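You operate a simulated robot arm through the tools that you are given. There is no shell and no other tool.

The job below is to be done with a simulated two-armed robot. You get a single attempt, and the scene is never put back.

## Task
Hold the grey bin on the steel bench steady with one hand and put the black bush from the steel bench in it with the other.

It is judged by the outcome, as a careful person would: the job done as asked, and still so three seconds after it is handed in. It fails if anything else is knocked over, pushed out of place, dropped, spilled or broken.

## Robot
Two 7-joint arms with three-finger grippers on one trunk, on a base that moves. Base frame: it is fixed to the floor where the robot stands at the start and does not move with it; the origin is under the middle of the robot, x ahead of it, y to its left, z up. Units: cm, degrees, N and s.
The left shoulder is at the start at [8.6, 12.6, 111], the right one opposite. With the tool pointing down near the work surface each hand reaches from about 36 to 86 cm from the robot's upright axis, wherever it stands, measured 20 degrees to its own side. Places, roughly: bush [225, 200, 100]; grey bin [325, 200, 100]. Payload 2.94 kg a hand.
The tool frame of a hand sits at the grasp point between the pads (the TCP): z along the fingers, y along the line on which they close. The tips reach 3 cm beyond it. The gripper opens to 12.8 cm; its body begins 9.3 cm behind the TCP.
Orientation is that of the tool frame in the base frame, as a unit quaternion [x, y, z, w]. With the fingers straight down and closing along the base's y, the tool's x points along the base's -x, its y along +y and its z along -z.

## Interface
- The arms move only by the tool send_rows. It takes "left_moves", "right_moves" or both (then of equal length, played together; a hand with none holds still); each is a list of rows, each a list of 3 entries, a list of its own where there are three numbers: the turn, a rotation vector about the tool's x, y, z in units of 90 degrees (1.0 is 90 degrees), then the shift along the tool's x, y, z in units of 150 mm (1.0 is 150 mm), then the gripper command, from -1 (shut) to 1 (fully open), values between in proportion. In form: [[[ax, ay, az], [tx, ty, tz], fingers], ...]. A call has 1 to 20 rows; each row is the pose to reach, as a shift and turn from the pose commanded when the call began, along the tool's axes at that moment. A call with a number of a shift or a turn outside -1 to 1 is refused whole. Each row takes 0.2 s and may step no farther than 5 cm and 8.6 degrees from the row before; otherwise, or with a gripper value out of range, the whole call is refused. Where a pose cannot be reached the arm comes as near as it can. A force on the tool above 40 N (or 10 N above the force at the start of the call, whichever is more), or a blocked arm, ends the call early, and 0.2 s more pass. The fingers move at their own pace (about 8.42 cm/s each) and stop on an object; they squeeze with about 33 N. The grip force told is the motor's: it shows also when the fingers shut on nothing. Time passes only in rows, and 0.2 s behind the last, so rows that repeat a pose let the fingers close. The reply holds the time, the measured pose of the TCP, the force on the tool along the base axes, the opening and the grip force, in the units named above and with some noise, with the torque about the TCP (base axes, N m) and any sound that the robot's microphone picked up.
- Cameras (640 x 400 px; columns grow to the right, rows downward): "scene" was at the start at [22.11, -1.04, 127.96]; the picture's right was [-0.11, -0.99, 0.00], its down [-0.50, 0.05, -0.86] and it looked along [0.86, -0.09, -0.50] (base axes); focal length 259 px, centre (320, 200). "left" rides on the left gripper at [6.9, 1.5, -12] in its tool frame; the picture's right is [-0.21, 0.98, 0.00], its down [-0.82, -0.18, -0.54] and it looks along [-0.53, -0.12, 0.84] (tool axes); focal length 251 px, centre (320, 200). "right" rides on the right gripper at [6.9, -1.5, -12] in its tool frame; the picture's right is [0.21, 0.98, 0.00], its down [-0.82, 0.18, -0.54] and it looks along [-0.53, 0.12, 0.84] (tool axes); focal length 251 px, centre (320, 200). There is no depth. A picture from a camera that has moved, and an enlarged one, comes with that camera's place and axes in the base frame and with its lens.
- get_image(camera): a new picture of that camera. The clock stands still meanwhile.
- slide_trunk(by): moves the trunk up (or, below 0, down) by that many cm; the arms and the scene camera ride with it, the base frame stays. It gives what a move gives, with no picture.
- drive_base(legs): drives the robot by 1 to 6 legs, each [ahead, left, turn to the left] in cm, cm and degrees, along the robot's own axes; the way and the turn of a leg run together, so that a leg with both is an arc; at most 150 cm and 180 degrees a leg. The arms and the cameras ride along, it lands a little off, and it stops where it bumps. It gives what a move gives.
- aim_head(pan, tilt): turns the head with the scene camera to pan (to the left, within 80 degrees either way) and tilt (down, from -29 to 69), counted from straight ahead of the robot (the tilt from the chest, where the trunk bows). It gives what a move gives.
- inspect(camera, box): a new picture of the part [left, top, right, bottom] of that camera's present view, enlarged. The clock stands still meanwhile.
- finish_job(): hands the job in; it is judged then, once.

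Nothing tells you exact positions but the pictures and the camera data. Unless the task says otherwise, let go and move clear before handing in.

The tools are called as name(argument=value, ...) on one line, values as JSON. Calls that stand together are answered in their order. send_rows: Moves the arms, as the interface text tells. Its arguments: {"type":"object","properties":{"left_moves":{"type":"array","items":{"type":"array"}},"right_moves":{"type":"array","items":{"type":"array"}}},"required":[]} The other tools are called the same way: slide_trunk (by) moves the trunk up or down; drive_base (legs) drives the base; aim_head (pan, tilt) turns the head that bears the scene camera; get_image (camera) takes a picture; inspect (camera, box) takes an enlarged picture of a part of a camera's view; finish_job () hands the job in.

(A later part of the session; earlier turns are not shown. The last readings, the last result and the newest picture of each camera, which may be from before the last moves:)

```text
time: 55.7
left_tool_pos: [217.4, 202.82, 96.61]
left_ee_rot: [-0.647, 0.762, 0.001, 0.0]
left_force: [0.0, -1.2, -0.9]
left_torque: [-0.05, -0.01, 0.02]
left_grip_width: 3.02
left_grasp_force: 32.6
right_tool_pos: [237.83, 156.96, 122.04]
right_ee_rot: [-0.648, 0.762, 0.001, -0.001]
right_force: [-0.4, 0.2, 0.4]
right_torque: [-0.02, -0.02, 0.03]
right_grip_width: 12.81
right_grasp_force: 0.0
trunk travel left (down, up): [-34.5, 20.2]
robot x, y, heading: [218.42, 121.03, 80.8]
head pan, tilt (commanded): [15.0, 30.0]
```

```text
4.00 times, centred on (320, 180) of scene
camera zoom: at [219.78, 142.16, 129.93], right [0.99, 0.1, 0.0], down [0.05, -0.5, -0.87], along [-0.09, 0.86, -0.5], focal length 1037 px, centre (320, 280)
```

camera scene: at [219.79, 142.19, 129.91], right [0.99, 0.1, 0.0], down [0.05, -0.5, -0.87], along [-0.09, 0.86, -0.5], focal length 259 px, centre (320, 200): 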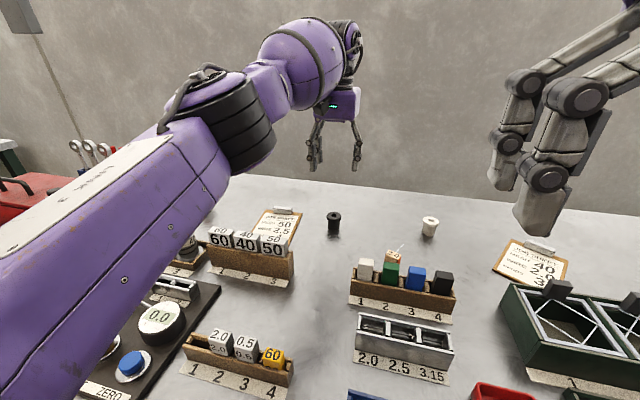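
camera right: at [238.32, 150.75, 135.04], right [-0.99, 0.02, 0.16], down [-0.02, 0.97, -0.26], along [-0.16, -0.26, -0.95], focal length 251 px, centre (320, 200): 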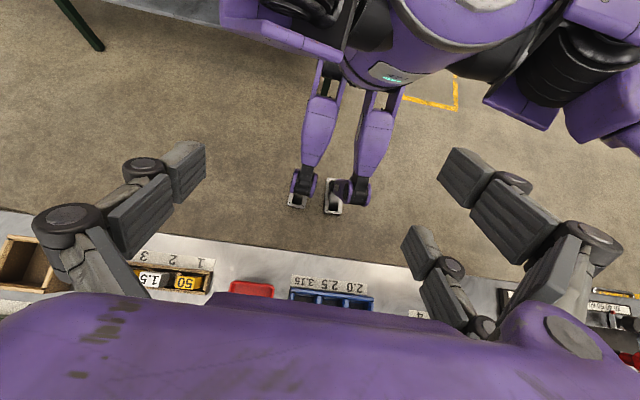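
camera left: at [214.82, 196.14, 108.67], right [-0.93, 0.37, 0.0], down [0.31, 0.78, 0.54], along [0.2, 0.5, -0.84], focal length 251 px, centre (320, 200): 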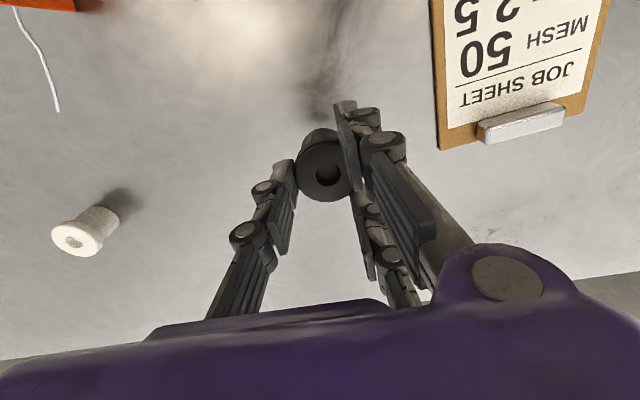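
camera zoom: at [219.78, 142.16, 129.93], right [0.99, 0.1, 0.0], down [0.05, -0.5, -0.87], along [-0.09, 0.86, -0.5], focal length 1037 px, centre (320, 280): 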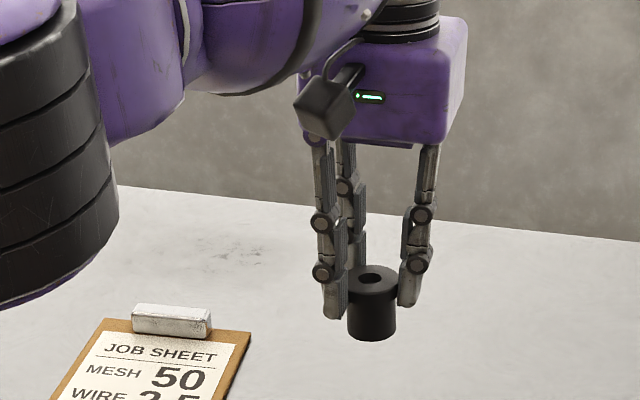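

The bush is held firmly, hanging about 1.5 cm below the fingertips. I raise the trunk 18 cm and pull the left hand back a little so it travels well above everything.

slide_trunk(by=18)

send_rows(left_moves=[[[0, 0, 0], [0.12, 0, -0.05], -1], [[0, 0, 0], [0.3, 0, -0.1], -1], [[0, 0, 0], [0.5, 0, -0.1], -1], [[0, 0, 0], [0.7, 0, -0.1], -1], [[0, 0, 0], [0.85, 0, -0.1], -1], [[0, 0, 0], [0.85, 0, -0.1], -1]])

aim_head(pan=-30, tilt=35)

get_image(camera="scene")

```text
time: 57.7
left_tool_pos: [216.74, 199.09, 137.81]
left_ee_rot: [-0.641, 0.753, 0.096, 0.113]
left_force: [-0.4, 0.5, -1.1]
left_torque: [0.0, -0.03, -0.01]
left_grip_width: 3.02
left_grasp_force: 32.8
right_tool_pos: [237.73, 157.2, 139.94]
right_ee_rot: [-0.648, 0.762, 0.0, -0.001]
right_force: [-0.7, 0.8, 0.6]
right_torque: [-0.04, 0.01, 0.02]
right_grip_width: 12.78
right_grasp_force: 0.0
trunk travel left (down, up): [-52.5, 2.2]
robot x, y, heading: [218.58, 120.3, 80.7]
head pan, tilt (commanded): [15.0, 30.0]
```

```text
time: 59.1
left_tool_pos: [214.76, 186.43, 135.78]
left_ee_rot: [-0.64, 0.754, 0.097, 0.115]
left_force: [0.2, 0.7, -0.7]
left_torque: [-0.02, 0.0, -0.03]
left_grip_width: 3.05
left_grasp_force: 32.4
right_tool_pos: [237.83, 157.15, 139.9]
right_ee_rot: [-0.648, 0.762, 0.0, 0.0]
right_force: [-0.2, -0.2, 0.0]
right_torque: [0.02, 0.01, 0.01]
right_grip_width: 12.8
right_grasp_force: 0.0
trunk travel left (down, up): [-52.5, 2.2]
robot x, y, heading: [218.26, 120.87, 80.7]
head pan, tilt (commanded): [15.0, 30.0]
```

```text
time: 60.2
left_tool_pos: [214.81, 186.42, 135.93]
left_ee_rot: [-0.64, 0.753, 0.097, 0.115]
left_force: [0.0, 0.3, 0.2]
left_torque: [-0.05, 0.01, -0.03]
left_grip_width: 3.05
left_grasp_force: 32.8
right_tool_pos: [237.74, 157.03, 140.08]
right_ee_rot: [-0.647, 0.762, 0.002, 0.002]
right_force: [-0.7, 0.1, 0.5]
right_torque: [-0.01, 0.02, 0.0]
right_grip_width: 12.81
right_grasp_force: 0.1
trunk travel left (down, up): [-52.5, 2.2]
robot x, y, heading: [218.53, 121.15, 80.9]
head pan, tilt (commanded): [-30.0, 35.0]
```

```text
taken
camera scene: at [224.74, 130.6, 149.08], right [0.77, -0.63, 0.0], down [-0.36, -0.44, -0.82], along [0.52, 0.63, -0.57], focal length 259 px, centre (320, 200)
```

scene: 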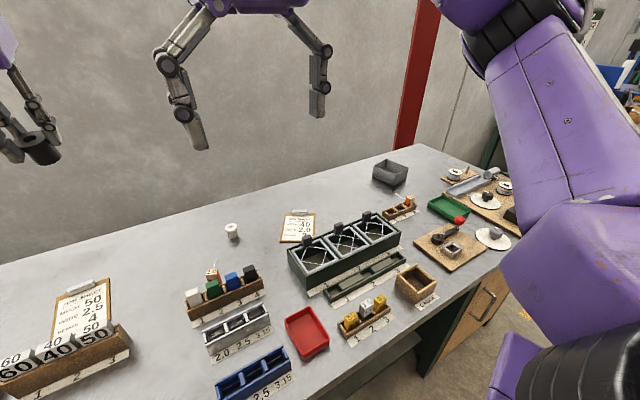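

The bush is safely held high. Now I drive sideways along the bench toward the bin, in two legs, and look again.

drive_base(legs=[[0, -44, 0], [0, -42, 0]])

aim_head(pan=0, tilt=40)

get_image(camera="scene")

```text
time: 68.5
left_tool_pos: [299.54, 172.89, 135.93]
left_ee_rot: [-0.643, 0.751, 0.098, 0.115]
left_force: [-0.5, -0.7, -1.0]
left_torque: [0.0, 0.05, -0.02]
left_grip_width: 3.03
left_grasp_force: 33.1
right_tool_pos: [322.67, 143.61, 140.0]
right_ee_rot: [-0.65, 0.76, 0.001, 0.001]
right_force: [-0.1, -0.7, 0.0]
right_torque: [0.0, 0.0, 0.0]
right_grip_width: 12.82
right_grasp_force: 0.0
trunk travel left (down, up): [-52.5, 2.2]
robot x, y, heading: [304.2, 107.48, 81.2]
head pan, tilt (commanded): [-30.0, 35.0]
```

```text
time: 69.4
left_tool_pos: [299.56, 172.93, 135.82]
left_ee_rot: [-0.643, 0.751, 0.099, 0.114]
left_force: [0.2, -0.6, -0.7]
left_torque: [-0.01, 0.0, 0.01]
left_grip_width: 3.02
left_grasp_force: 33.1
right_tool_pos: [322.79, 143.66, 140.02]
right_ee_rot: [-0.65, 0.76, 0.002, 0.001]
right_force: [-0.2, -0.2, -0.4]
right_torque: [0.02, 0.01, 0.0]
right_grip_width: 12.78
right_grasp_force: 0.0
trunk travel left (down, up): [-52.5, 2.2]
robot x, y, heading: [303.86, 107.07, 81.0]
head pan, tilt (commanded): [0.0, 40.0]
```

```text
taken
camera scene: at [305.81, 118.67, 148.33], right [0.99, -0.15, 0.0], down [-0.1, -0.64, -0.77], along [0.12, 0.76, -0.64], focal length 259 px, centre (320, 200)
```

scene: 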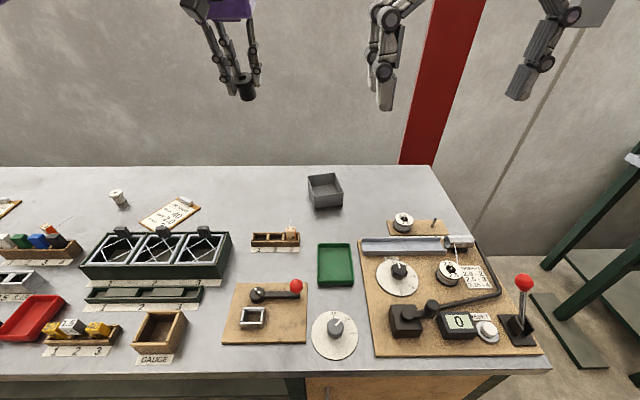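

I'm now in front of the bin, which sits behind the green tray near the back edge. I enlarge it to fix its position and orientation.

inspect(camera="scene", box=[265, 155, 385, 230])

get_image(camera="left")

get_image(camera="right")

```text
5.33 times, centred on (325, 192) of scene
camera zoom: at [305.81, 118.67, 148.33], right [0.99, -0.15, 0.0], down [-0.1, -0.64, -0.77], along [0.12, 0.76, -0.64], focal length 1382 px, centre (293, 240)
```

zoom: 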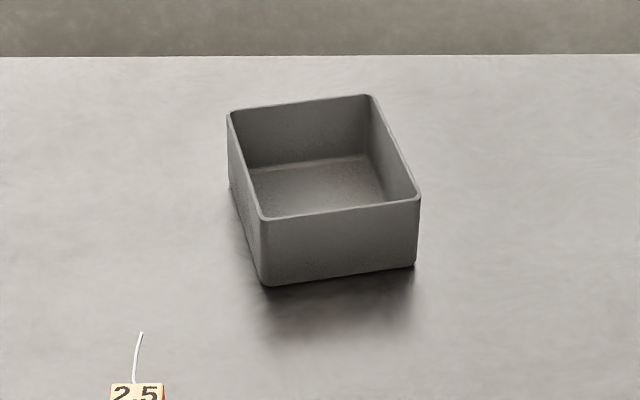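

```text
taken
camera left: at [296.56, 163.16, 145.2], right [-0.93, 0.35, 0.06], down [0.27, 0.59, 0.76], along [0.23, 0.73, -0.65], focal length 251 px, centre (320, 200)
```

left: 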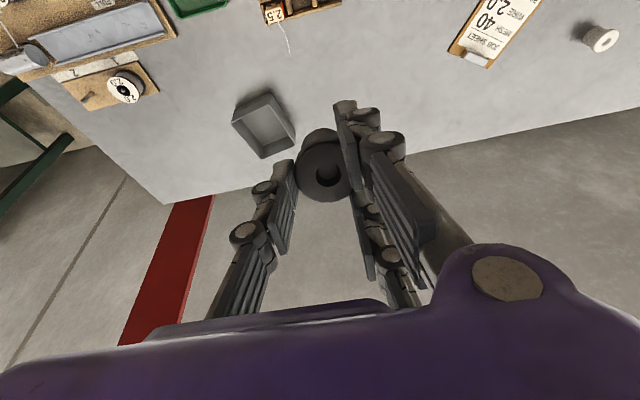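

```text
taken
camera right: at [323.29, 136.53, 151.95], right [-1.0, -0.06, 0.0], down [-0.05, 0.84, 0.54], along [-0.03, 0.54, -0.84], focal length 251 px, centre (320, 200)
```

right: 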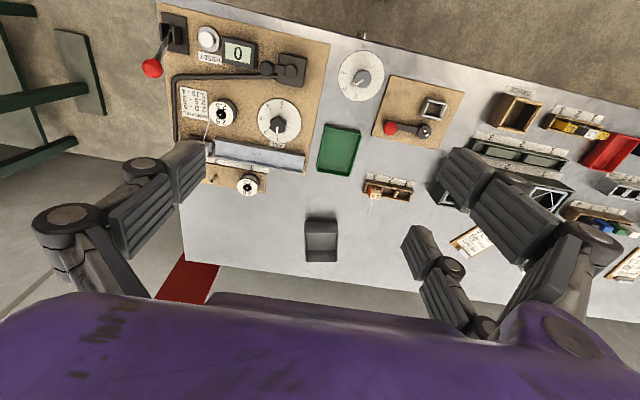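

The bin centre is about (319.5, 193.6), 10.3×12.4 cm, rim z≈92, nearly aligned with the base axes. I will pinch its front wall with the right hand leaning to the right, leaving room for the left hand above; first I move 9.5 cm closer and 4 cm to the right.

drive_base(legs=[[9.5, -4, 0]])

aim_head(pan=0, tilt=69)

get_image(camera="scene")

```text
time: 70.6
left_tool_pos: [304.56, 179.13, 135.05]
left_ee_rot: [-0.645, 0.751, 0.094, 0.11]
left_force: [0.0, 1.8, -1.9]
left_torque: [-0.11, 0.02, 0.0]
left_grip_width: 3.03
left_grasp_force: 32.7
right_tool_pos: [327.86, 149.85, 139.55]
right_ee_rot: [-0.651, 0.759, -0.002, -0.003]
right_force: [0.4, 1.5, 0.0]
right_torque: [-0.16, 0.04, -0.01]
right_grip_width: 12.79
right_grasp_force: 0.1
trunk travel left (down, up): [-52.5, 2.2]
robot x, y, heading: [308.99, 113.11, 81.2]
head pan, tilt (commanded): [0.0, 40.0]
```

```text
time: 71.5
left_tool_pos: [304.43, 178.31, 135.76]
left_ee_rot: [-0.644, 0.75, 0.098, 0.114]
left_force: [0.3, -0.4, -0.3]
left_torque: [-0.01, 0.03, 0.01]
left_grip_width: 3.02
left_grasp_force: 33.1
right_tool_pos: [327.52, 149.0, 140.06]
right_ee_rot: [-0.65, 0.76, 0.001, 0.0]
right_force: [0.1, 0.4, 0.8]
right_torque: [0.01, 0.01, -0.01]
right_grip_width: 12.79
right_grasp_force: 0.1
trunk travel left (down, up): [-52.5, 2.2]
robot x, y, heading: [308.97, 112.71, 81.3]
head pan, tilt (commanded): [0.0, 68.8]
```

```text
taken
camera scene: at [310.23, 121.06, 144.73], right [0.99, -0.15, 0.0], down [-0.14, -0.92, -0.36], along [0.05, 0.36, -0.93], focal length 259 px, centre (320, 200)
```

scene: 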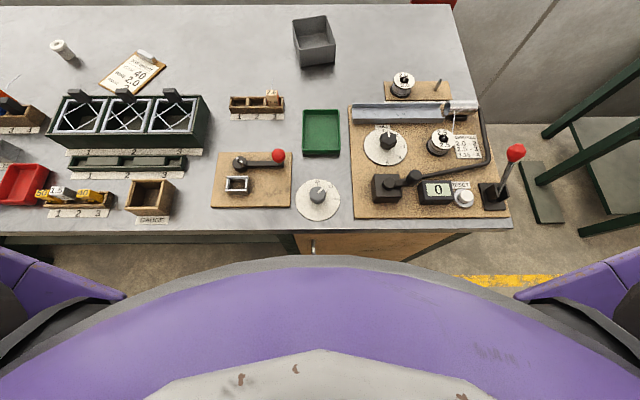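

The robot stopped about 3 cm short, probably touching the bench front; nothing on the bench moved. I back off slightly by 2 cm, then look back at my own front with the right hand camera before lowering the trunk.

drive_base(legs=[[-2, 0, 0]])

send_rows(right_moves=[[[0, 0.09, 0], [0, 0, 0], 1], [[0, 0.18, 0], [0, 0, 0], 1], [[0, 0.27, 0], [0, 0, 0], 1], [[0, 0.36, 0], [0, 0, 0], 1], [[0, 0.45, 0], [0, 0, 0], 1], [[0, 0.53, 0], [0, 0, 0], 1]])

get_image(camera="right")

```text
time: 72.3
left_tool_pos: [304.25, 176.83, 135.15]
left_ee_rot: [-0.644, 0.751, 0.096, 0.111]
left_force: [0.6, 1.3, -0.5]
left_torque: [-0.05, 0.04, 0.01]
left_grip_width: 3.05
left_grasp_force: 32.6
right_tool_pos: [327.41, 147.77, 139.7]
right_ee_rot: [-0.65, 0.76, -0.001, -0.002]
right_force: [0.6, 1.1, 0.7]
right_torque: [-0.11, 0.06, -0.03]
right_grip_width: 12.78
right_grasp_force: 0.0
trunk travel left (down, up): [-52.5, 2.2]
robot x, y, heading: [308.62, 110.6, 81.1]
head pan, tilt (commanded): [0.0, 68.8]
```

```text
time: 73.7
left_tool_pos: [303.29, 176.32, 135.84]
left_ee_rot: [-0.646, 0.748, 0.098, 0.115]
left_force: [-2.6, 0.0, -0.8]
left_torque: [-0.05, -0.19, -0.08]
left_grip_width: 3.05
left_grasp_force: 33.0
right_tool_pos: [326.35, 147.05, 140.24]
right_ee_rot: [-0.597, 0.694, -0.262, -0.305]
right_force: [-1.4, -0.6, -0.8]
right_torque: [0.02, -0.08, 0.09]
right_grip_width: 12.78
right_grasp_force: 0.0
trunk travel left (down, up): [-52.5, 2.2]
robot x, y, heading: [308.73, 110.65, 81.2]
head pan, tilt (commanded): [0.0, 68.8]
```

```text
taken
camera right: at [328.65, 150.83, 153.35], right [-0.99, 0.0, 0.16], down [-0.03, 0.97, -0.24], along [-0.15, -0.24, -0.96], focal length 251 px, centre (320, 200)
```

right: 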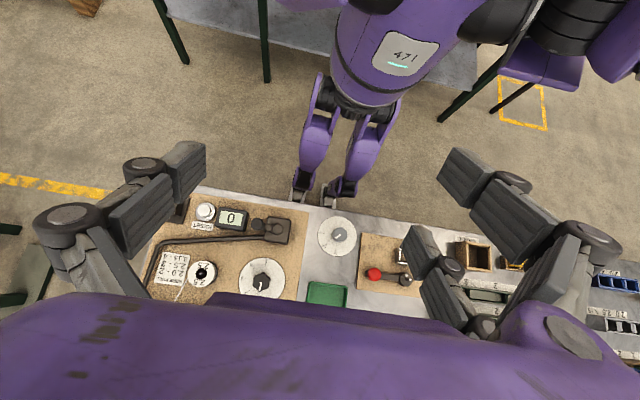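

I see my feet and legs are clear of the bench, which is about 25 cm ahead of my axis now; that is a good standing place. I return the right hand upright and then yaw it 90° (counter-clockwise from above) so its single finger faces the bin.

send_rows(right_moves=[[[0, -0.09, 0], [0, 0, 0], 1], [[0, -0.18, 0], [0, 0, 0], 1], [[0, -0.27, 0], [0, 0, 0], 1], [[0, -0.36, 0], [0, 0, 0], 1], [[0, -0.45, 0], [0, 0, 0], 1], [[0, -0.53, 0], [0, 0, 0], 1]])

send_rows(right_moves=[[[0, 0, -0.09], [0, 0, 0], 1], [[0, 0, -0.18], [0, 0, 0], 1], [[0, 0, -0.27], [0, 0, 0], 1], [[0, 0, -0.36], [0, 0, 0], 1], [[0, 0, -0.45], [0, 0, 0], 1], [[0, 0, -0.54], [0, 0, 0], 1], [[0, 0, -0.63], [0, 0, 0], 1], [[0, 0, -0.72], [0, 0, 0], 1], [[0, 0, -0.81], [0, 0, 0], 1], [[0, 0, -0.9], [0, 0, 0], 1], [[0, 0, -0.99], [0, 0, 0], 1]])

```text
time: 75.1
left_tool_pos: [304.15, 176.32, 135.63]
left_ee_rot: [-0.643, 0.751, 0.097, 0.113]
left_force: [-0.5, -0.1, -1.5]
left_torque: [0.01, 0.02, 0.03]
left_grip_width: 3.03
left_grasp_force: 33.5
right_tool_pos: [327.47, 147.1, 140.09]
right_ee_rot: [-0.649, 0.761, 0.001, 0.0]
right_force: [0.5, -0.3, -0.2]
right_torque: [0.01, 0.02, 0.0]
right_grip_width: 12.79
right_grasp_force: 0.0
trunk travel left (down, up): [-52.5, 2.2]
robot x, y, heading: [308.54, 110.65, 81.5]
head pan, tilt (commanded): [0.0, 68.8]
```

```text
time: 77.5
left_tool_pos: [304.07, 176.5, 135.66]
left_ee_rot: [-0.644, 0.75, 0.097, 0.112]
left_force: [-0.2, -0.1, -1.0]
left_torque: [0.01, -0.01, -0.02]
left_grip_width: 3.02
left_grasp_force: 33.2
right_tool_pos: [322.03, 142.01, 137.32]
right_ee_rot: [0.996, -0.087, 0.001, -0.001]
right_force: [0.0, 0.7, -0.2]
right_torque: [0.0, 0.0, 0.01]
right_grip_width: 12.82
right_grasp_force: 0.0
right hand out of reach, approached as far as the arm can: row 9, 10, 11
trunk travel left (down, up): [-52.5, 2.2]
robot x, y, heading: [308.43, 110.69, 81.1]
head pan, tilt (commanded): [0.0, 68.8]
```

The hand turned by 89° but is too close to my body there. I move it 15 cm ahead (its −y) and add the remaining ~12° yaw to align with the bin's front wall.

send_rows(right_moves=[[[0, 0, 0], [0, -0.25, 0], 0.5], [[0, 0, 0], [0, -0.5, 0], 0.2], [[0, 0, -0.04], [0, -0.75, 0], 0.1], [[0, 0, -0.09], [0, -1.0, 0], 0.1], [[0, 0, -0.14], [0, -1.0, 0], 0.1], [[0, 0, -0.14], [0, -1.0, 0], 0.1]])

aim_head(pan=0, tilt=40)

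get_image(camera="scene")

```text
time: 78.9
left_tool_pos: [304.12, 176.47, 135.6]
left_ee_rot: [-0.643, 0.751, 0.098, 0.113]
left_force: [0.3, 0.2, 0.3]
left_torque: [0.01, -0.02, 0.0]
left_grip_width: 3.03
left_grasp_force: 32.9
right_tool_pos: [314.86, 141.6, 133.36]
right_ee_rot: [1.0, 0.024, 0.0, 0.0]
right_force: [0.6, 0.3, -0.7]
right_torque: [0.04, 0.01, 0.0]
right_grip_width: 7.04
right_grasp_force: 0.1
right hand out of reach, approached as far as the arm can: row 1, 2, 3, 4, 5, 6
trunk travel left (down, up): [-52.5, 2.2]
robot x, y, heading: [308.3, 110.87, 81.0]
head pan, tilt (commanded): [0.0, 68.8]
```

```text
time: 79.8
left_tool_pos: [304.11, 176.3, 135.59]
left_ee_rot: [-0.644, 0.751, 0.097, 0.112]
left_force: [-0.8, -0.5, -0.7]
left_torque: [0.01, -0.02, 0.0]
left_grip_width: 3.05
left_grasp_force: 32.6
right_tool_pos: [314.99, 141.63, 133.55]
right_ee_rot: [1.0, 0.023, 0.0, 0.0]
right_force: [0.3, -0.3, -0.2]
right_torque: [0.0, 0.02, 0.03]
right_grip_width: 7.03
right_grasp_force: 0.1
trunk travel left (down, up): [-52.5, 2.2]
robot x, y, heading: [308.23, 110.69, 81.4]
head pan, tilt (commanded): [0.0, 40.0]
```

```text
taken
camera scene: at [310.37, 122.08, 148.32], right [0.99, -0.15, 0.0], down [-0.1, -0.64, -0.77], along [0.12, 0.76, -0.64], focal length 259 px, centre (320, 200)
```

scene: 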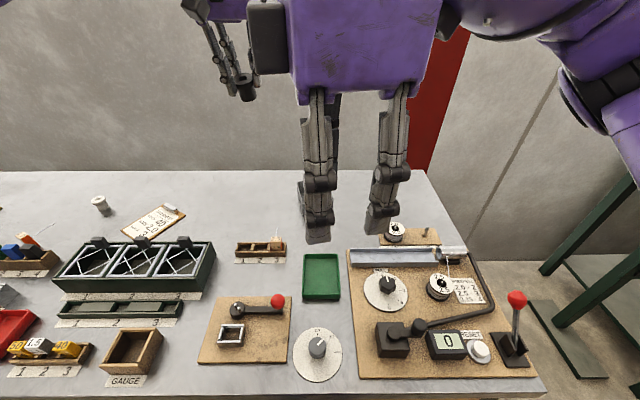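

The hand turned but stayed close to my body, apparently limited by the wrist. I check the right camera and consider the other way of holding.

get_image(camera="right")

inspect(camera="scene", box=[180, 0, 500, 200])

```text
taken
camera right: at [321.82, 143.51, 145.31], right [0.26, -0.97, 0.0], down [-0.81, -0.22, 0.54], along [-0.52, -0.14, -0.84], focal length 251 px, centre (320, 200)
```

right: 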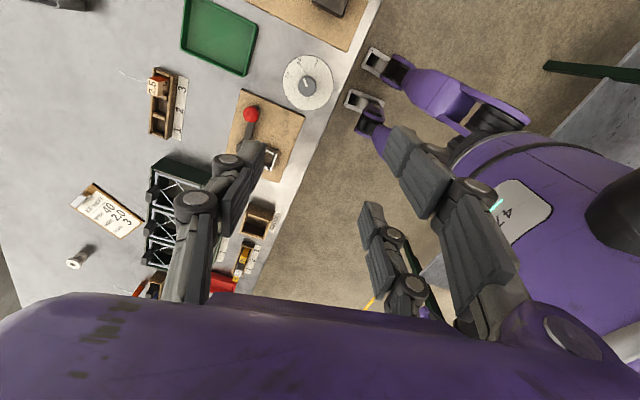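

```text
2.00 times, centred on (340, 100) of scene
camera zoom: at [310.37, 122.08, 148.32], right [0.99, -0.15, 0.0], down [-0.1, -0.64, -0.77], along [0.12, 0.76, -0.64], focal length 518 px, centre (280, 400)
```

zoom: 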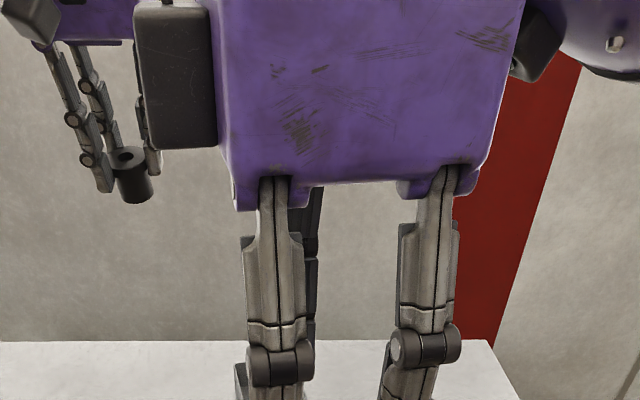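

The wrist limit prevents that yaw ahead, so I change the hold: the right hand, in its natural yaw, will reach low from the front and grip the bin across its left and right outer walls (10.3 cm, fits the 12.8 cm opening), leaving the inside free. I turn the right hand back, aligned with the bin.

send_rows(right_moves=[[[0, 0, 0.09], [0.04, 0, 0], 0.5], [[0, 0, 0.18], [0.08, 0, 0], 0.8], [[0, 0, 0.27], [0.12, 0, 0], 1], [[0, 0, 0.36], [0.16, 0, 0], 1], [[0, 0, 0.45], [0.2, 0, 0], 1], [[0, 0, 0.54], [0.24, 0, 0], 1], [[0, 0, 0.63], [0.28, 0, 0], 1], [[0, 0, 0.72], [0.32, 0, 0], 1], [[0, 0, 0.81], [0.36, 0, 0], 1], [[0, 0, 0.9], [0.4, 0, 0], 1], [[0, 0, 0.99], [0.44, 0, 0], 1], [[0, 0, 1.0], [0.46, 0, 0], 1]])

send_rows(left_moves=[[[0, 0, -0.09], [0, 0, 0], -1], [[0, 0, -0.18], [0, 0, 0], -1], [[0, 0, -0.27], [0, 0, 0], -1], [[0, 0, -0.36], [0, 0, 0], -1], [[0, 0, -0.45], [0, 0, 0], -1], [[0, 0, -0.54], [0, 0, 0], -1]])

```text
time: 82.4
left_tool_pos: [304.08, 176.36, 135.59]
left_ee_rot: [-0.644, 0.75, 0.098, 0.112]
left_force: [0.1, -0.5, -0.1]
left_torque: [-0.01, 0.0, 0.0]
left_grip_width: 3.05
left_grasp_force: 32.9
right_tool_pos: [321.42, 142.01, 133.2]
right_ee_rot: [0.724, -0.69, -0.001, 0.0]
right_force: [-0.7, -0.4, -0.5]
right_torque: [0.02, -0.02, -0.06]
right_grip_width: 12.8
right_grasp_force: 0.1
trunk travel left (down, up): [-52.5, 2.2]
robot x, y, heading: [308.28, 110.46, 81.0]
head pan, tilt (commanded): [0.0, 40.0]
```

```text
time: 83.8
left_tool_pos: [304.21, 176.46, 135.54]
left_ee_rot: [0.896, -0.418, -0.042, -0.142]
left_force: [-0.1, 0.2, -0.1]
left_torque: [0.02, 0.0, -0.02]
left_grip_width: 3.03
left_grasp_force: 33.3
right_tool_pos: [321.46, 142.0, 133.36]
right_ee_rot: [0.725, -0.689, 0.0, 0.0]
right_force: [-0.2, 0.6, 0.3]
right_torque: [0.01, 0.01, -0.01]
right_grip_width: 12.79
right_grasp_force: 0.1
trunk travel left (down, up): [-52.5, 2.2]
robot x, y, heading: [308.82, 111.02, 81.3]
head pan, tilt (commanded): [0.0, 40.0]
```

Both worked. I continue yawing the left hand (with the bush) counter-clockwise toward 100° in free space.

send_rows(left_moves=[[[0, 0, -0.09], [0, 0, 0], -1], [[0, 0, -0.18], [0, 0, 0], -1], [[0, 0, -0.27], [0, 0, 0], -1], [[0, 0, -0.36], [0, 0, 0], -1], [[0, 0, -0.45], [0, 0, 0], -1], [[0, 0, -0.54], [0, 0, 0], -1]])

get_image(camera="scene")

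```text
time: 85.2
left_tool_pos: [304.09, 176.5, 135.65]
left_ee_rot: [0.989, -0.012, 0.021, -0.147]
left_force: [0.9, -0.5, -0.7]
left_torque: [0.0, 0.0, -0.03]
left_grip_width: 2.99
left_grasp_force: 32.4
right_tool_pos: [321.57, 141.97, 133.39]
right_ee_rot: [0.724, -0.69, -0.001, 0.0]
right_force: [0.0, 0.0, 0.3]
right_torque: [-0.02, 0.04, -0.02]
right_grip_width: 12.8
right_grasp_force: 0.1
trunk travel left (down, up): [-52.5, 2.2]
robot x, y, heading: [308.58, 110.83, 81.5]
head pan, tilt (commanded): [0.0, 40.0]
```

```text
taken
camera scene: at [310.37, 122.1, 148.33], right [0.99, -0.15, 0.0], down [-0.1, -0.64, -0.77], along [0.12, 0.76, -0.64], focal length 259 px, centre (320, 200)
```

scene: 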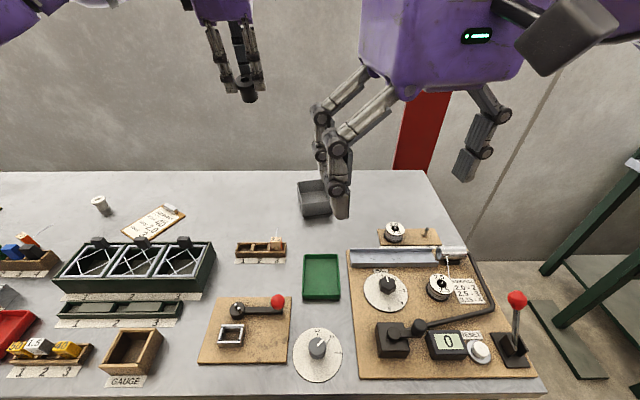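

The left hand with the bush is now turned with its closing line along the bin's long side. I lower the trunk in two steps while watching that the base does not move.

slide_trunk(by=-9)

slide_trunk(by=-9)

get_image(camera="scene")

get_image(camera="right")

```text
time: 86.5
left_tool_pos: [304.1, 176.22, 126.8]
left_ee_rot: [0.989, -0.012, 0.021, -0.148]
left_force: [0.6, -0.4, -0.8]
left_torque: [0.0, -0.01, 0.01]
left_grip_width: 3.04
left_grasp_force: 32.8
right_tool_pos: [321.58, 141.94, 124.29]
right_ee_rot: [0.724, -0.69, -0.001, -0.001]
right_force: [0.3, 0.4, 0.2]
right_torque: [0.04, 0.0, -0.01]
right_grip_width: 12.8
right_grasp_force: 0.1
trunk travel left (down, up): [-43.5, 11.2]
robot x, y, heading: [308.51, 111.07, 81.4]
head pan, tilt (commanded): [0.0, 40.0]
```

```text
time: 87.7
left_tool_pos: [304.05, 176.37, 117.71]
left_ee_rot: [0.989, -0.014, 0.019, -0.149]
left_force: [-0.1, -0.7, -1.0]
left_torque: [-0.01, -0.05, -0.03]
left_grip_width: 2.99
left_grasp_force: 33.4
right_tool_pos: [321.43, 141.83, 115.35]
right_ee_rot: [0.724, -0.689, 0.001, 0.001]
right_force: [0.1, -1.5, 0.4]
right_torque: [0.03, -0.03, 0.02]
right_grip_width: 12.79
right_grasp_force: 0.0
trunk travel left (down, up): [-34.5, 20.2]
robot x, y, heading: [308.09, 111.17, 81.1]
head pan, tilt (commanded): [0.0, 40.0]
```

```text
taken
camera scene: at [311.81, 131.44, 128.4], right [0.99, -0.15, 0.0], down [-0.1, -0.64, -0.77], along [0.12, 0.76, -0.64], focal length 259 px, centre (320, 200)
```

scene: 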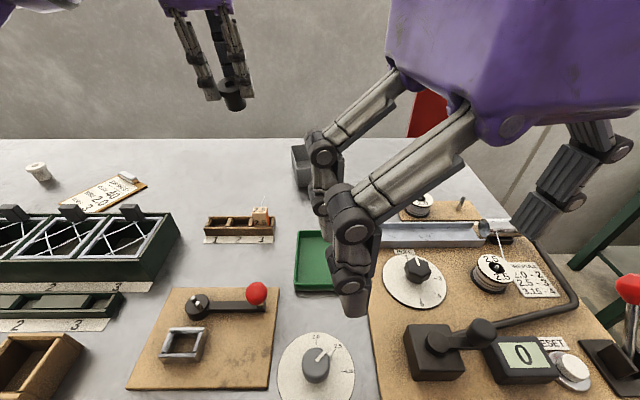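

```text
taken
camera right: at [323.42, 135.01, 127.23], right [-0.97, -0.26, 0.0], down [-0.22, 0.81, 0.54], along [-0.14, 0.52, -0.84], focal length 251 px, centre (320, 200)
```

right: 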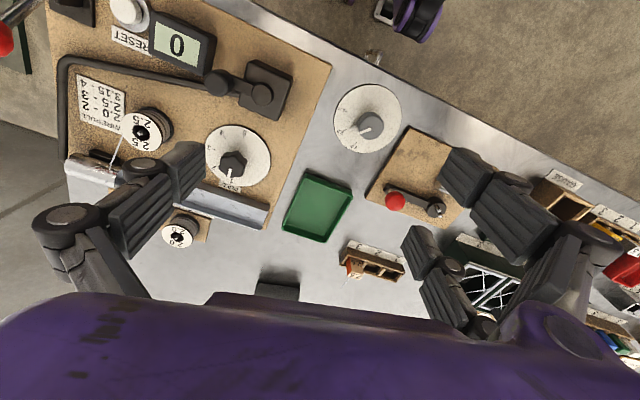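

Base stayed put. Next the right hand pitches its fingers forward by 55° while advancing 15 cm at height, to come in low from the front of the bin.

send_rows(right_moves=[[[0, -0.087, 0], [-0.14, -0.007, 0.0], 1], [[0, -0.174, 0], [-0.29, -0.014, 0.0], 1], [[0, -0.262, 0], [-0.43, -0.021, 0.0], 1], [[0, -0.349, 0], [-0.57, -0.028, 0.0], 1], [[0, -0.436, 0], [-0.71, -0.036, 0.0], 1], [[0, -0.524, 0], [-0.86, -0.043, 0.0], 1], [[0, -0.611, 0], [-1.0, -0.05, 0.0], 1], [[0, -0.611, 0], [-1.0, -0.05, 0.0], 1]])

get_image(camera="scene")

get_image(camera="right")

```text
time: 89.5
left_tool_pos: [304.15, 176.33, 117.7]
left_ee_rot: [0.989, -0.013, 0.02, -0.148]
left_force: [0.4, -0.5, -0.2]
left_torque: [0.0, 0.03, 0.03]
left_grip_width: 3.01
left_grasp_force: 33.0
right_tool_pos: [320.83, 159.34, 117.52]
right_ee_rot: [0.643, -0.611, -0.334, -0.318]
right_force: [0.2, 0.3, 0.3]
right_torque: [-0.02, 0.03, 0.03]
right_grip_width: 12.79
right_grasp_force: 0.1
right hand out of reach, approached as far as the arm can: row 6, 7, 8
trunk travel left (down, up): [-34.5, 20.2]
robot x, y, heading: [308.24, 110.64, 81.3]
head pan, tilt (commanded): [0.0, 40.0]
```

```text
taken
camera scene: at [311.85, 131.41, 128.41], right [0.99, -0.15, 0.0], down [-0.1, -0.63, -0.77], along [0.12, 0.76, -0.64], focal length 259 px, centre (320, 200)
```

scene: 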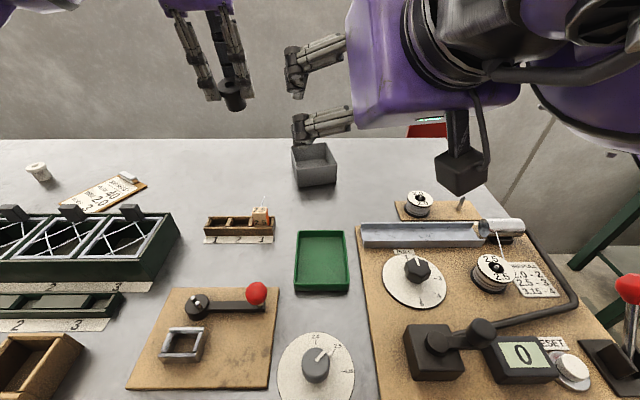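

```text
taken
camera right: at [323.07, 145.78, 118.63], right [-0.97, -0.17, -0.18], down [-0.18, 0.02, 0.98], along [-0.16, 0.99, -0.05], focal length 251 px, centre (320, 200)
```

right: 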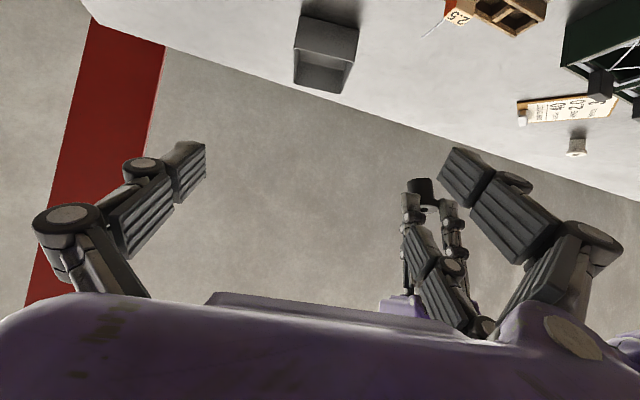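

The right hand is pitched 55° and lined up behind the bin. I enlarge the bin from this nearer view to refine its position before the approach.

inspect(camera="scene", box=[255, 125, 375, 200])

inspect(camera="right", box=[245, 0, 405, 100])

```text
5.33 times, centred on (315, 162) of scene
camera zoom: at [311.85, 131.41, 128.41], right [0.99, -0.15, 0.0], down [-0.1, -0.63, -0.77], along [0.12, 0.76, -0.64], focal length 1382 px, centre (347, 400)
```

zoom: 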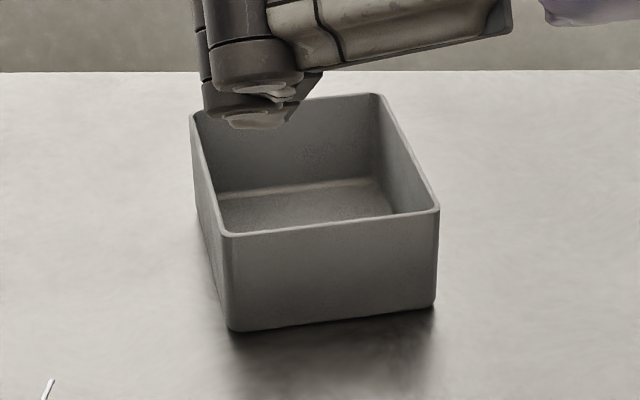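

```text
4.00 times, centred on (325, 50) of right
camera zoom: at [323.07, 145.78, 118.63], right [-0.97, -0.17, -0.18], down [-0.18, 0.02, 0.98], along [-0.16, 0.99, -0.05], focal length 1006 px, centre (300, 800)
```

zoom: 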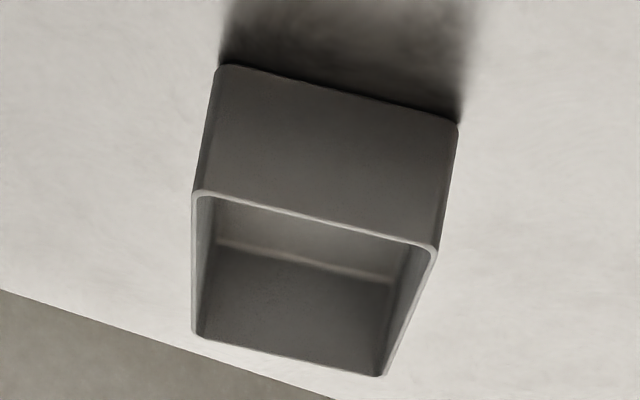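

Refined: the bin centre is (319.4, 193.8), width ≈10.4 cm, tilted about 3°. I bring the right hand along to a pre-grasp point about 14 cm short of the grasp.

send_rows(right_moves=[[[0, 0, 0], [0.036, -0.001, 0.21], 1], [[0, 0, 0], [0.072, -0.003, 0.42], 1], [[0, 0, 0], [0.108, -0.004, 0.63], 1], [[0, 0, 0], [0.144, -0.006, 0.843], 1], [[0, 0, 0], [0.144, -0.006, 0.843], 1]])

get_image(camera="scene")

```text
time: 90.7
left_tool_pos: [304.16, 176.39, 117.56]
left_ee_rot: [0.989, -0.014, 0.02, -0.148]
left_force: [-1.0, 0.0, 0.4]
left_torque: [-0.01, 0.01, -0.01]
left_grip_width: 3.03
left_grasp_force: 33.1
right_tool_pos: [320.45, 168.86, 108.37]
right_ee_rot: [0.643, -0.612, -0.334, -0.318]
right_force: [1.0, -0.1, 0.4]
right_torque: [-0.02, -0.01, 0.0]
right_grip_width: 12.81
right_grasp_force: 0.0
trunk travel left (down, up): [-34.5, 20.2]
robot x, y, heading: [308.25, 110.71, 81.0]
head pan, tilt (commanded): [0.0, 40.0]
```

```text
taken
camera scene: at [311.8, 131.43, 128.41], right [0.99, -0.15, 0.0], down [-0.1, -0.64, -0.77], along [0.12, 0.76, -0.64], focal length 259 px, centre (320, 200)
```

scene: 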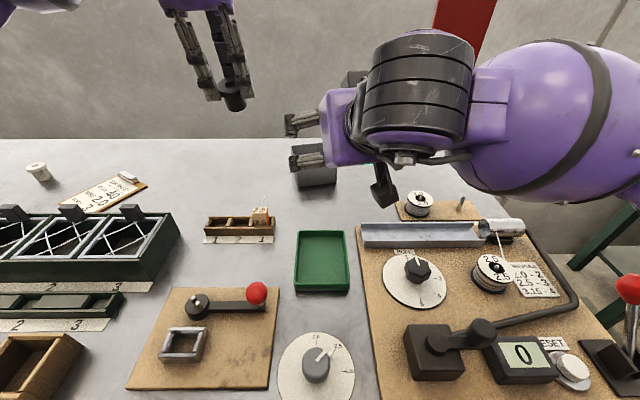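

The arm geometry looks clear of the items on the bench. I continue to the pre-grasp point.

send_rows(right_moves=[[[0, 0, 0], [0.036, -0.001, 0.21], 1], [[0, 0, 0], [0.072, -0.003, 0.42], 1], [[0, 0, 0], [0.108, -0.004, 0.63], 1], [[0, 0, 0], [0.144, -0.006, 0.8], 1], [[0, 0, 0], [0.144, -0.006, 0.8], 1]])

get_image(camera="scene")

get_image(camera="right")

```text
time: 91.9
left_tool_pos: [304.16, 176.28, 117.55]
left_ee_rot: [0.989, -0.014, 0.021, -0.148]
left_force: [0.1, -0.2, -0.4]
left_torque: [-0.01, 0.01, -0.02]
left_grip_width: 3.03
left_grasp_force: 32.6
right_tool_pos: [320.07, 177.29, 99.45]
right_ee_rot: [0.642, -0.612, -0.334, -0.319]
right_force: [0.7, -0.8, 0.1]
right_torque: [0.04, -0.01, -0.01]
right_grip_width: 12.79
right_grasp_force: 0.0
trunk travel left (down, up): [-34.5, 20.2]
robot x, y, heading: [308.14, 110.7, 81.3]
head pan, tilt (commanded): [0.0, 40.0]
```

```text
taken
camera scene: at [311.81, 131.45, 128.4], right [0.99, -0.15, 0.0], down [-0.1, -0.64, -0.77], along [0.12, 0.76, -0.64], focal length 259 px, centre (320, 200)
```

scene: 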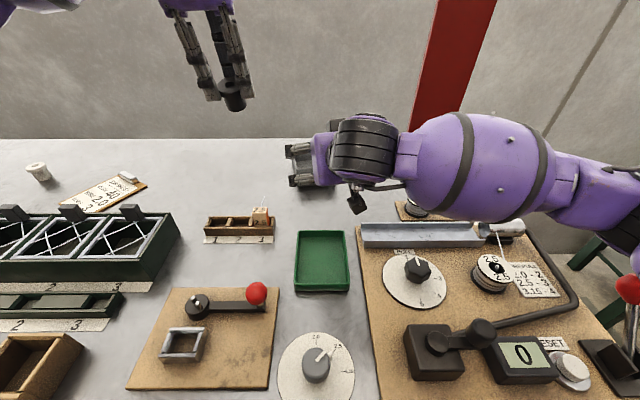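

```text
taken
camera right: at [322.35, 163.51, 100.54], right [-0.97, -0.17, -0.18], down [-0.18, 0.02, 0.98], along [-0.16, 0.99, -0.05], focal length 251 px, centre (320, 200)
```

right: 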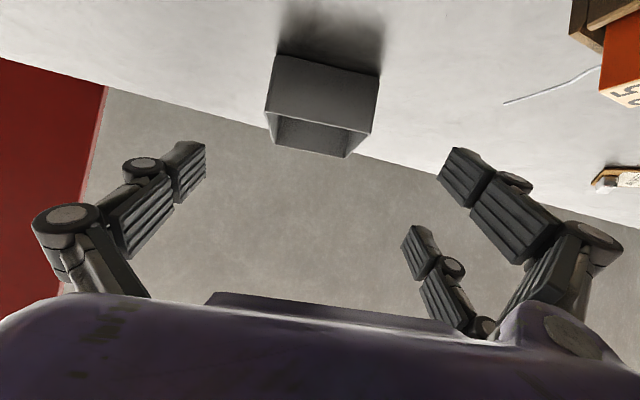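

Pre-grasp reached with the bin centred between the fingers. The right elbow is near the red-knobbed lever, so I turn the head to check that clearance.

aim_head(pan=-45, tilt=40)

get_image(camera="scene")

```text
time: 93.1
left_tool_pos: [304.05, 176.4, 117.64]
left_ee_rot: [0.989, -0.014, 0.019, -0.148]
left_force: [0.5, 0.0, -0.8]
left_torque: [0.0, 0.02, -0.02]
left_grip_width: 3.05
left_grasp_force: 32.9
right_tool_pos: [320.11, 177.23, 99.42]
right_ee_rot: [0.642, -0.612, -0.335, -0.319]
right_force: [0.8, -0.1, -0.5]
right_torque: [0.0, 0.02, 0.02]
right_grip_width: 12.79
right_grasp_force: 0.1
trunk travel left (down, up): [-34.5, 20.2]
robot x, y, heading: [308.18, 110.55, 81.5]
head pan, tilt (commanded): [-45.0, 40.0]
```

```text
taken
camera scene: at [317.37, 128.11, 128.4], right [0.59, -0.81, 0.0], down [-0.52, -0.38, -0.77], along [0.62, 0.45, -0.64], focal length 259 px, centre (320, 200)
```

scene: 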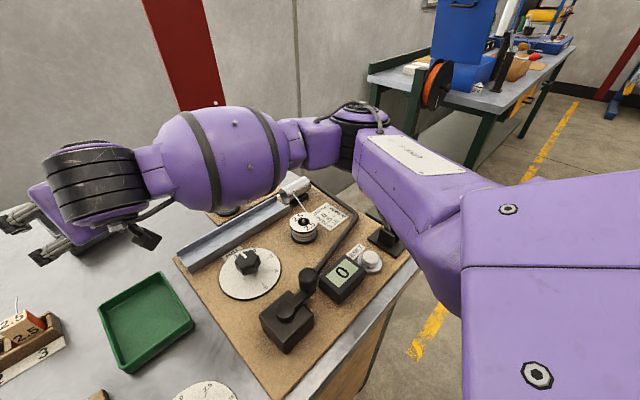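

The lever knob is at about (355.7, 143.9, 97) and hidden behind my upper arm in this view. I look closer to judge the clearance.

inspect(camera="scene", box=[320, 90, 480, 290])

aim_head(pan=-20, tilt=45)

get_image(camera="scene")

```text
2.00 times, centred on (400, 190) of scene
camera zoom: at [317.37, 128.11, 128.4], right [0.59, -0.81, 0.0], down [-0.52, -0.38, -0.77], along [0.62, 0.45, -0.64], focal length 518 px, centre (160, 220)
```

zoom: 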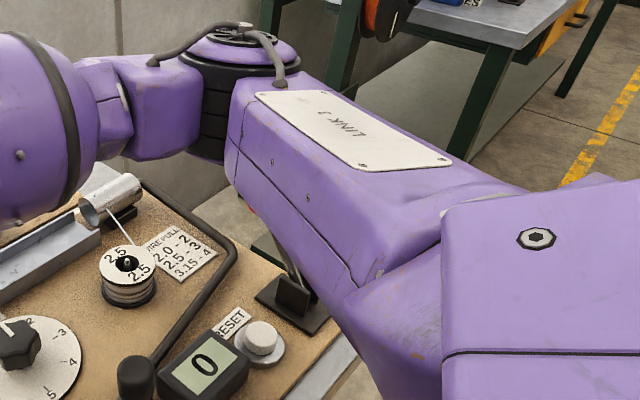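

```text
time: 94.0
left_tool_pos: [304.03, 176.31, 117.61]
left_ee_rot: [0.989, -0.014, 0.02, -0.148]
left_force: [0.1, 0.2, 0.4]
left_torque: [0.01, 0.0, -0.01]
left_grip_width: 3.01
left_grasp_force: 33.4
right_tool_pos: [320.1, 177.23, 99.53]
right_ee_rot: [0.642, -0.612, -0.334, -0.319]
right_force: [-1.0, 0.5, -0.5]
right_torque: [-0.03, 0.0, -0.01]
right_grip_width: 12.8
right_grasp_force: 0.0
trunk travel left (down, up): [-34.5, 20.2]
robot x, y, heading: [308.38, 110.57, 81.2]
head pan, tilt (commanded): [-20.0, 45.0]
```

```text
taken
camera scene: at [317.17, 128.29, 128.28], right [0.62, -0.79, 0.0], down [-0.51, -0.4, -0.76], along [0.6, 0.47, -0.65], focal length 259 px, centre (320, 200)
```

scene: 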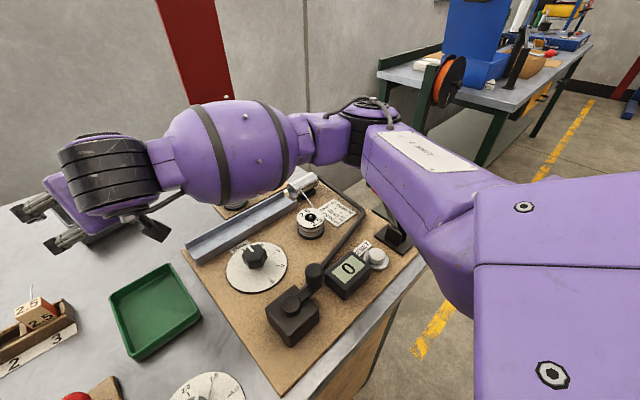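

My right elbow is almost above that lever knob, so advancing further from here could hit it. I pull the right hand back up along its approach line and will shift the base about 10 cm to the left to give the elbow room.

send_rows(right_moves=[[[0, 0, 0], [-0.03, 0, -0.2], 1], [[0, 0, 0], [-0.07, 0, -0.4], 1], [[0, 0, 0], [-0.1, 0, -0.6], 1], [[0, 0, 0], [-0.144, 0, -0.8], 1], [[0, 0, 0], [-0.144, 0, -0.8], 1]])

slide_trunk(by=6)

drive_base(legs=[[0, 10, 0]])

slide_trunk(by=-6)

aim_head(pan=-5, tilt=40)

get_image(camera="scene")

```text
time: 95.2
left_tool_pos: [304.05, 176.51, 117.59]
left_ee_rot: [0.989, -0.014, 0.019, -0.148]
left_force: [0.3, -0.7, 0.2]
left_torque: [0.0, -0.02, 0.0]
left_grip_width: 3.0
left_grasp_force: 32.8
right_tool_pos: [320.61, 168.77, 108.41]
right_ee_rot: [0.642, -0.612, -0.334, -0.318]
right_force: [-0.6, 0.3, -0.4]
right_torque: [-0.02, 0.0, -0.02]
right_grip_width: 12.82
right_grasp_force: 0.1
trunk travel left (down, up): [-34.5, 20.2]
robot x, y, heading: [308.39, 110.76, 81.3]
head pan, tilt (commanded): [-20.0, 45.0]
```

```text
time: 96.2
left_tool_pos: [304.22, 176.39, 123.6]
left_ee_rot: [0.989, -0.013, 0.02, -0.146]
left_force: [0.4, 0.7, -1.0]
left_torque: [-0.01, 0.01, -0.01]
left_grip_width: 3.02
left_grasp_force: 33.3
right_tool_pos: [320.62, 168.77, 114.1]
right_ee_rot: [0.642, -0.612, -0.334, -0.318]
right_force: [0.1, -0.5, -0.1]
right_torque: [0.01, 0.0, -0.01]
right_grip_width: 12.79
right_grasp_force: 0.0
trunk travel left (down, up): [-40.5, 14.2]
robot x, y, heading: [308.36, 110.84, 81.4]
head pan, tilt (commanded): [-20.0, 45.0]
```

```text
time: 97.7
left_tool_pos: [294.29, 178.06, 123.56]
left_ee_rot: [0.989, -0.014, 0.019, -0.147]
left_force: [0.0, -0.2, -0.5]
left_torque: [0.0, 0.03, 0.02]
left_grip_width: 3.03
left_grasp_force: 32.8
right_tool_pos: [310.75, 170.18, 114.15]
right_ee_rot: [0.642, -0.612, -0.334, -0.32]
right_force: [-0.1, -0.3, -0.5]
right_torque: [0.03, 0.0, 0.01]
right_grip_width: 12.79
right_grasp_force: 0.1
trunk travel left (down, up): [-40.5, 14.2]
robot x, y, heading: [298.36, 112.47, 81.0]
head pan, tilt (commanded): [-20.0, 45.0]
```

```text
time: 98.7
left_tool_pos: [294.16, 177.81, 117.69]
left_ee_rot: [0.989, -0.014, 0.021, -0.149]
left_force: [-0.3, -0.2, -0.1]
left_torque: [-0.01, 0.01, -0.04]
left_grip_width: 3.03
left_grasp_force: 33.1
right_tool_pos: [310.66, 170.23, 108.24]
right_ee_rot: [0.642, -0.612, -0.335, -0.319]
right_force: [0.0, 0.4, -0.2]
right_torque: [0.02, -0.02, 0.01]
right_grip_width: 12.79
right_grasp_force: 0.1
trunk travel left (down, up): [-34.5, 20.2]
robot x, y, heading: [298.37, 112.2, 81.0]
head pan, tilt (commanded): [-20.0, 45.0]
```

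```text
time: 99.5
left_tool_pos: [294.21, 177.88, 117.62]
left_ee_rot: [0.989, -0.014, 0.02, -0.147]
left_force: [-1.1, -0.1, -0.7]
left_torque: [0.04, -0.02, 0.0]
left_grip_width: 3.02
left_grasp_force: 33.0
right_tool_pos: [310.78, 170.22, 108.28]
right_ee_rot: [0.642, -0.613, -0.333, -0.318]
right_force: [-0.8, 0.8, -0.1]
right_torque: [-0.03, 0.02, -0.02]
right_grip_width: 12.81
right_grasp_force: 0.1
trunk travel left (down, up): [-34.5, 20.2]
robot x, y, heading: [298.47, 112.26, 81.1]
head pan, tilt (commanded): [-5.0, 40.0]
```

```text
taken
camera scene: at [302.63, 132.86, 128.39], right [0.97, -0.24, 0.0], down [-0.15, -0.62, -0.77], along [0.18, 0.74, -0.64], focal length 259 px, centre (320, 200)
```

scene: 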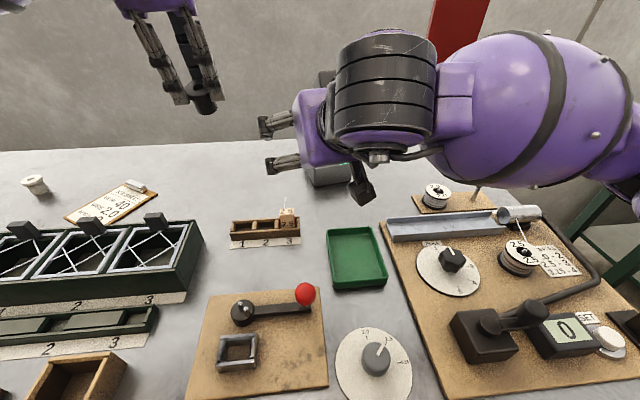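

Base shifted cleanly. I bring the right hand sideways and forward again to the pre-grasp point behind the bin, then check the elbow.

send_rows(right_moves=[[[0, 0, 0], [0, -0.21, 0], 1], [[0, 0, 0], [0, -0.43, 0], 1], [[0, 0, 0], [0, -0.643, 0], 1], [[0, 0, 0], [0.07, -0.643, 0.24], 1], [[0, 0, 0], [0.15, -0.643, 0.48], 1], [[0, 0, 0], [0.22, -0.643, 0.72], 1], [[0, 0, 0], [0.22, -0.643, 0.72], 1]])

aim_head(pan=-40, tilt=45)

get_image(camera="scene")

```text
time: 101.1
left_tool_pos: [294.14, 177.82, 117.68]
left_ee_rot: [0.989, -0.013, 0.02, -0.148]
left_force: [0.3, -0.2, -0.3]
left_torque: [0.02, -0.04, 0.0]
left_grip_width: 3.0
left_grasp_force: 33.4
right_tool_pos: [319.75, 177.73, 99.16]
right_ee_rot: [0.642, -0.612, -0.334, -0.319]
right_force: [-0.5, 0.0, -0.4]
right_torque: [-0.01, 0.01, 0.0]
right_grip_width: 12.8
right_grasp_force: 0.1
trunk travel left (down, up): [-34.5, 20.2]
robot x, y, heading: [298.65, 112.48, 81.3]
head pan, tilt (commanded): [-5.0, 40.0]
```

```text
time: 102.1
left_tool_pos: [294.08, 177.92, 117.68]
left_ee_rot: [0.989, -0.014, 0.02, -0.147]
left_force: [0.2, -0.1, 0.6]
left_torque: [-0.02, 0.01, 0.01]
left_grip_width: 3.01
left_grasp_force: 32.9
right_tool_pos: [319.76, 177.73, 99.24]
right_ee_rot: [0.642, -0.612, -0.334, -0.319]
right_force: [0.6, 0.2, -0.7]
right_torque: [-0.03, -0.02, -0.01]
right_grip_width: 12.79
right_grasp_force: 0.0
trunk travel left (down, up): [-34.5, 20.2]
robot x, y, heading: [298.42, 112.64, 81.4]
head pan, tilt (commanded): [-40.0, 45.0]
```

```text
taken
camera scene: at [305.51, 131.4, 128.15], right [0.81, -0.59, 0.0], down [-0.39, -0.54, -0.75], along [0.44, 0.61, -0.67], focal length 259 px, centre (320, 200)
```

scene: 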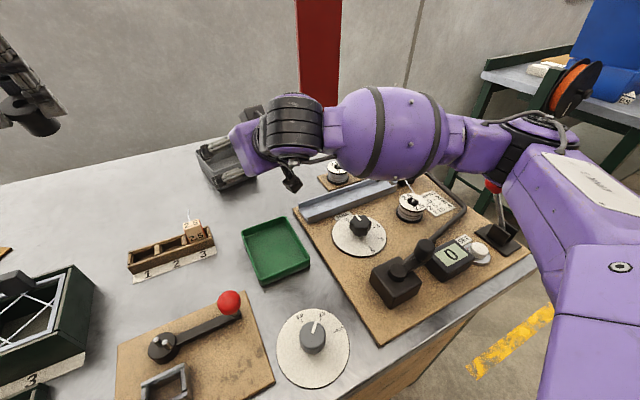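

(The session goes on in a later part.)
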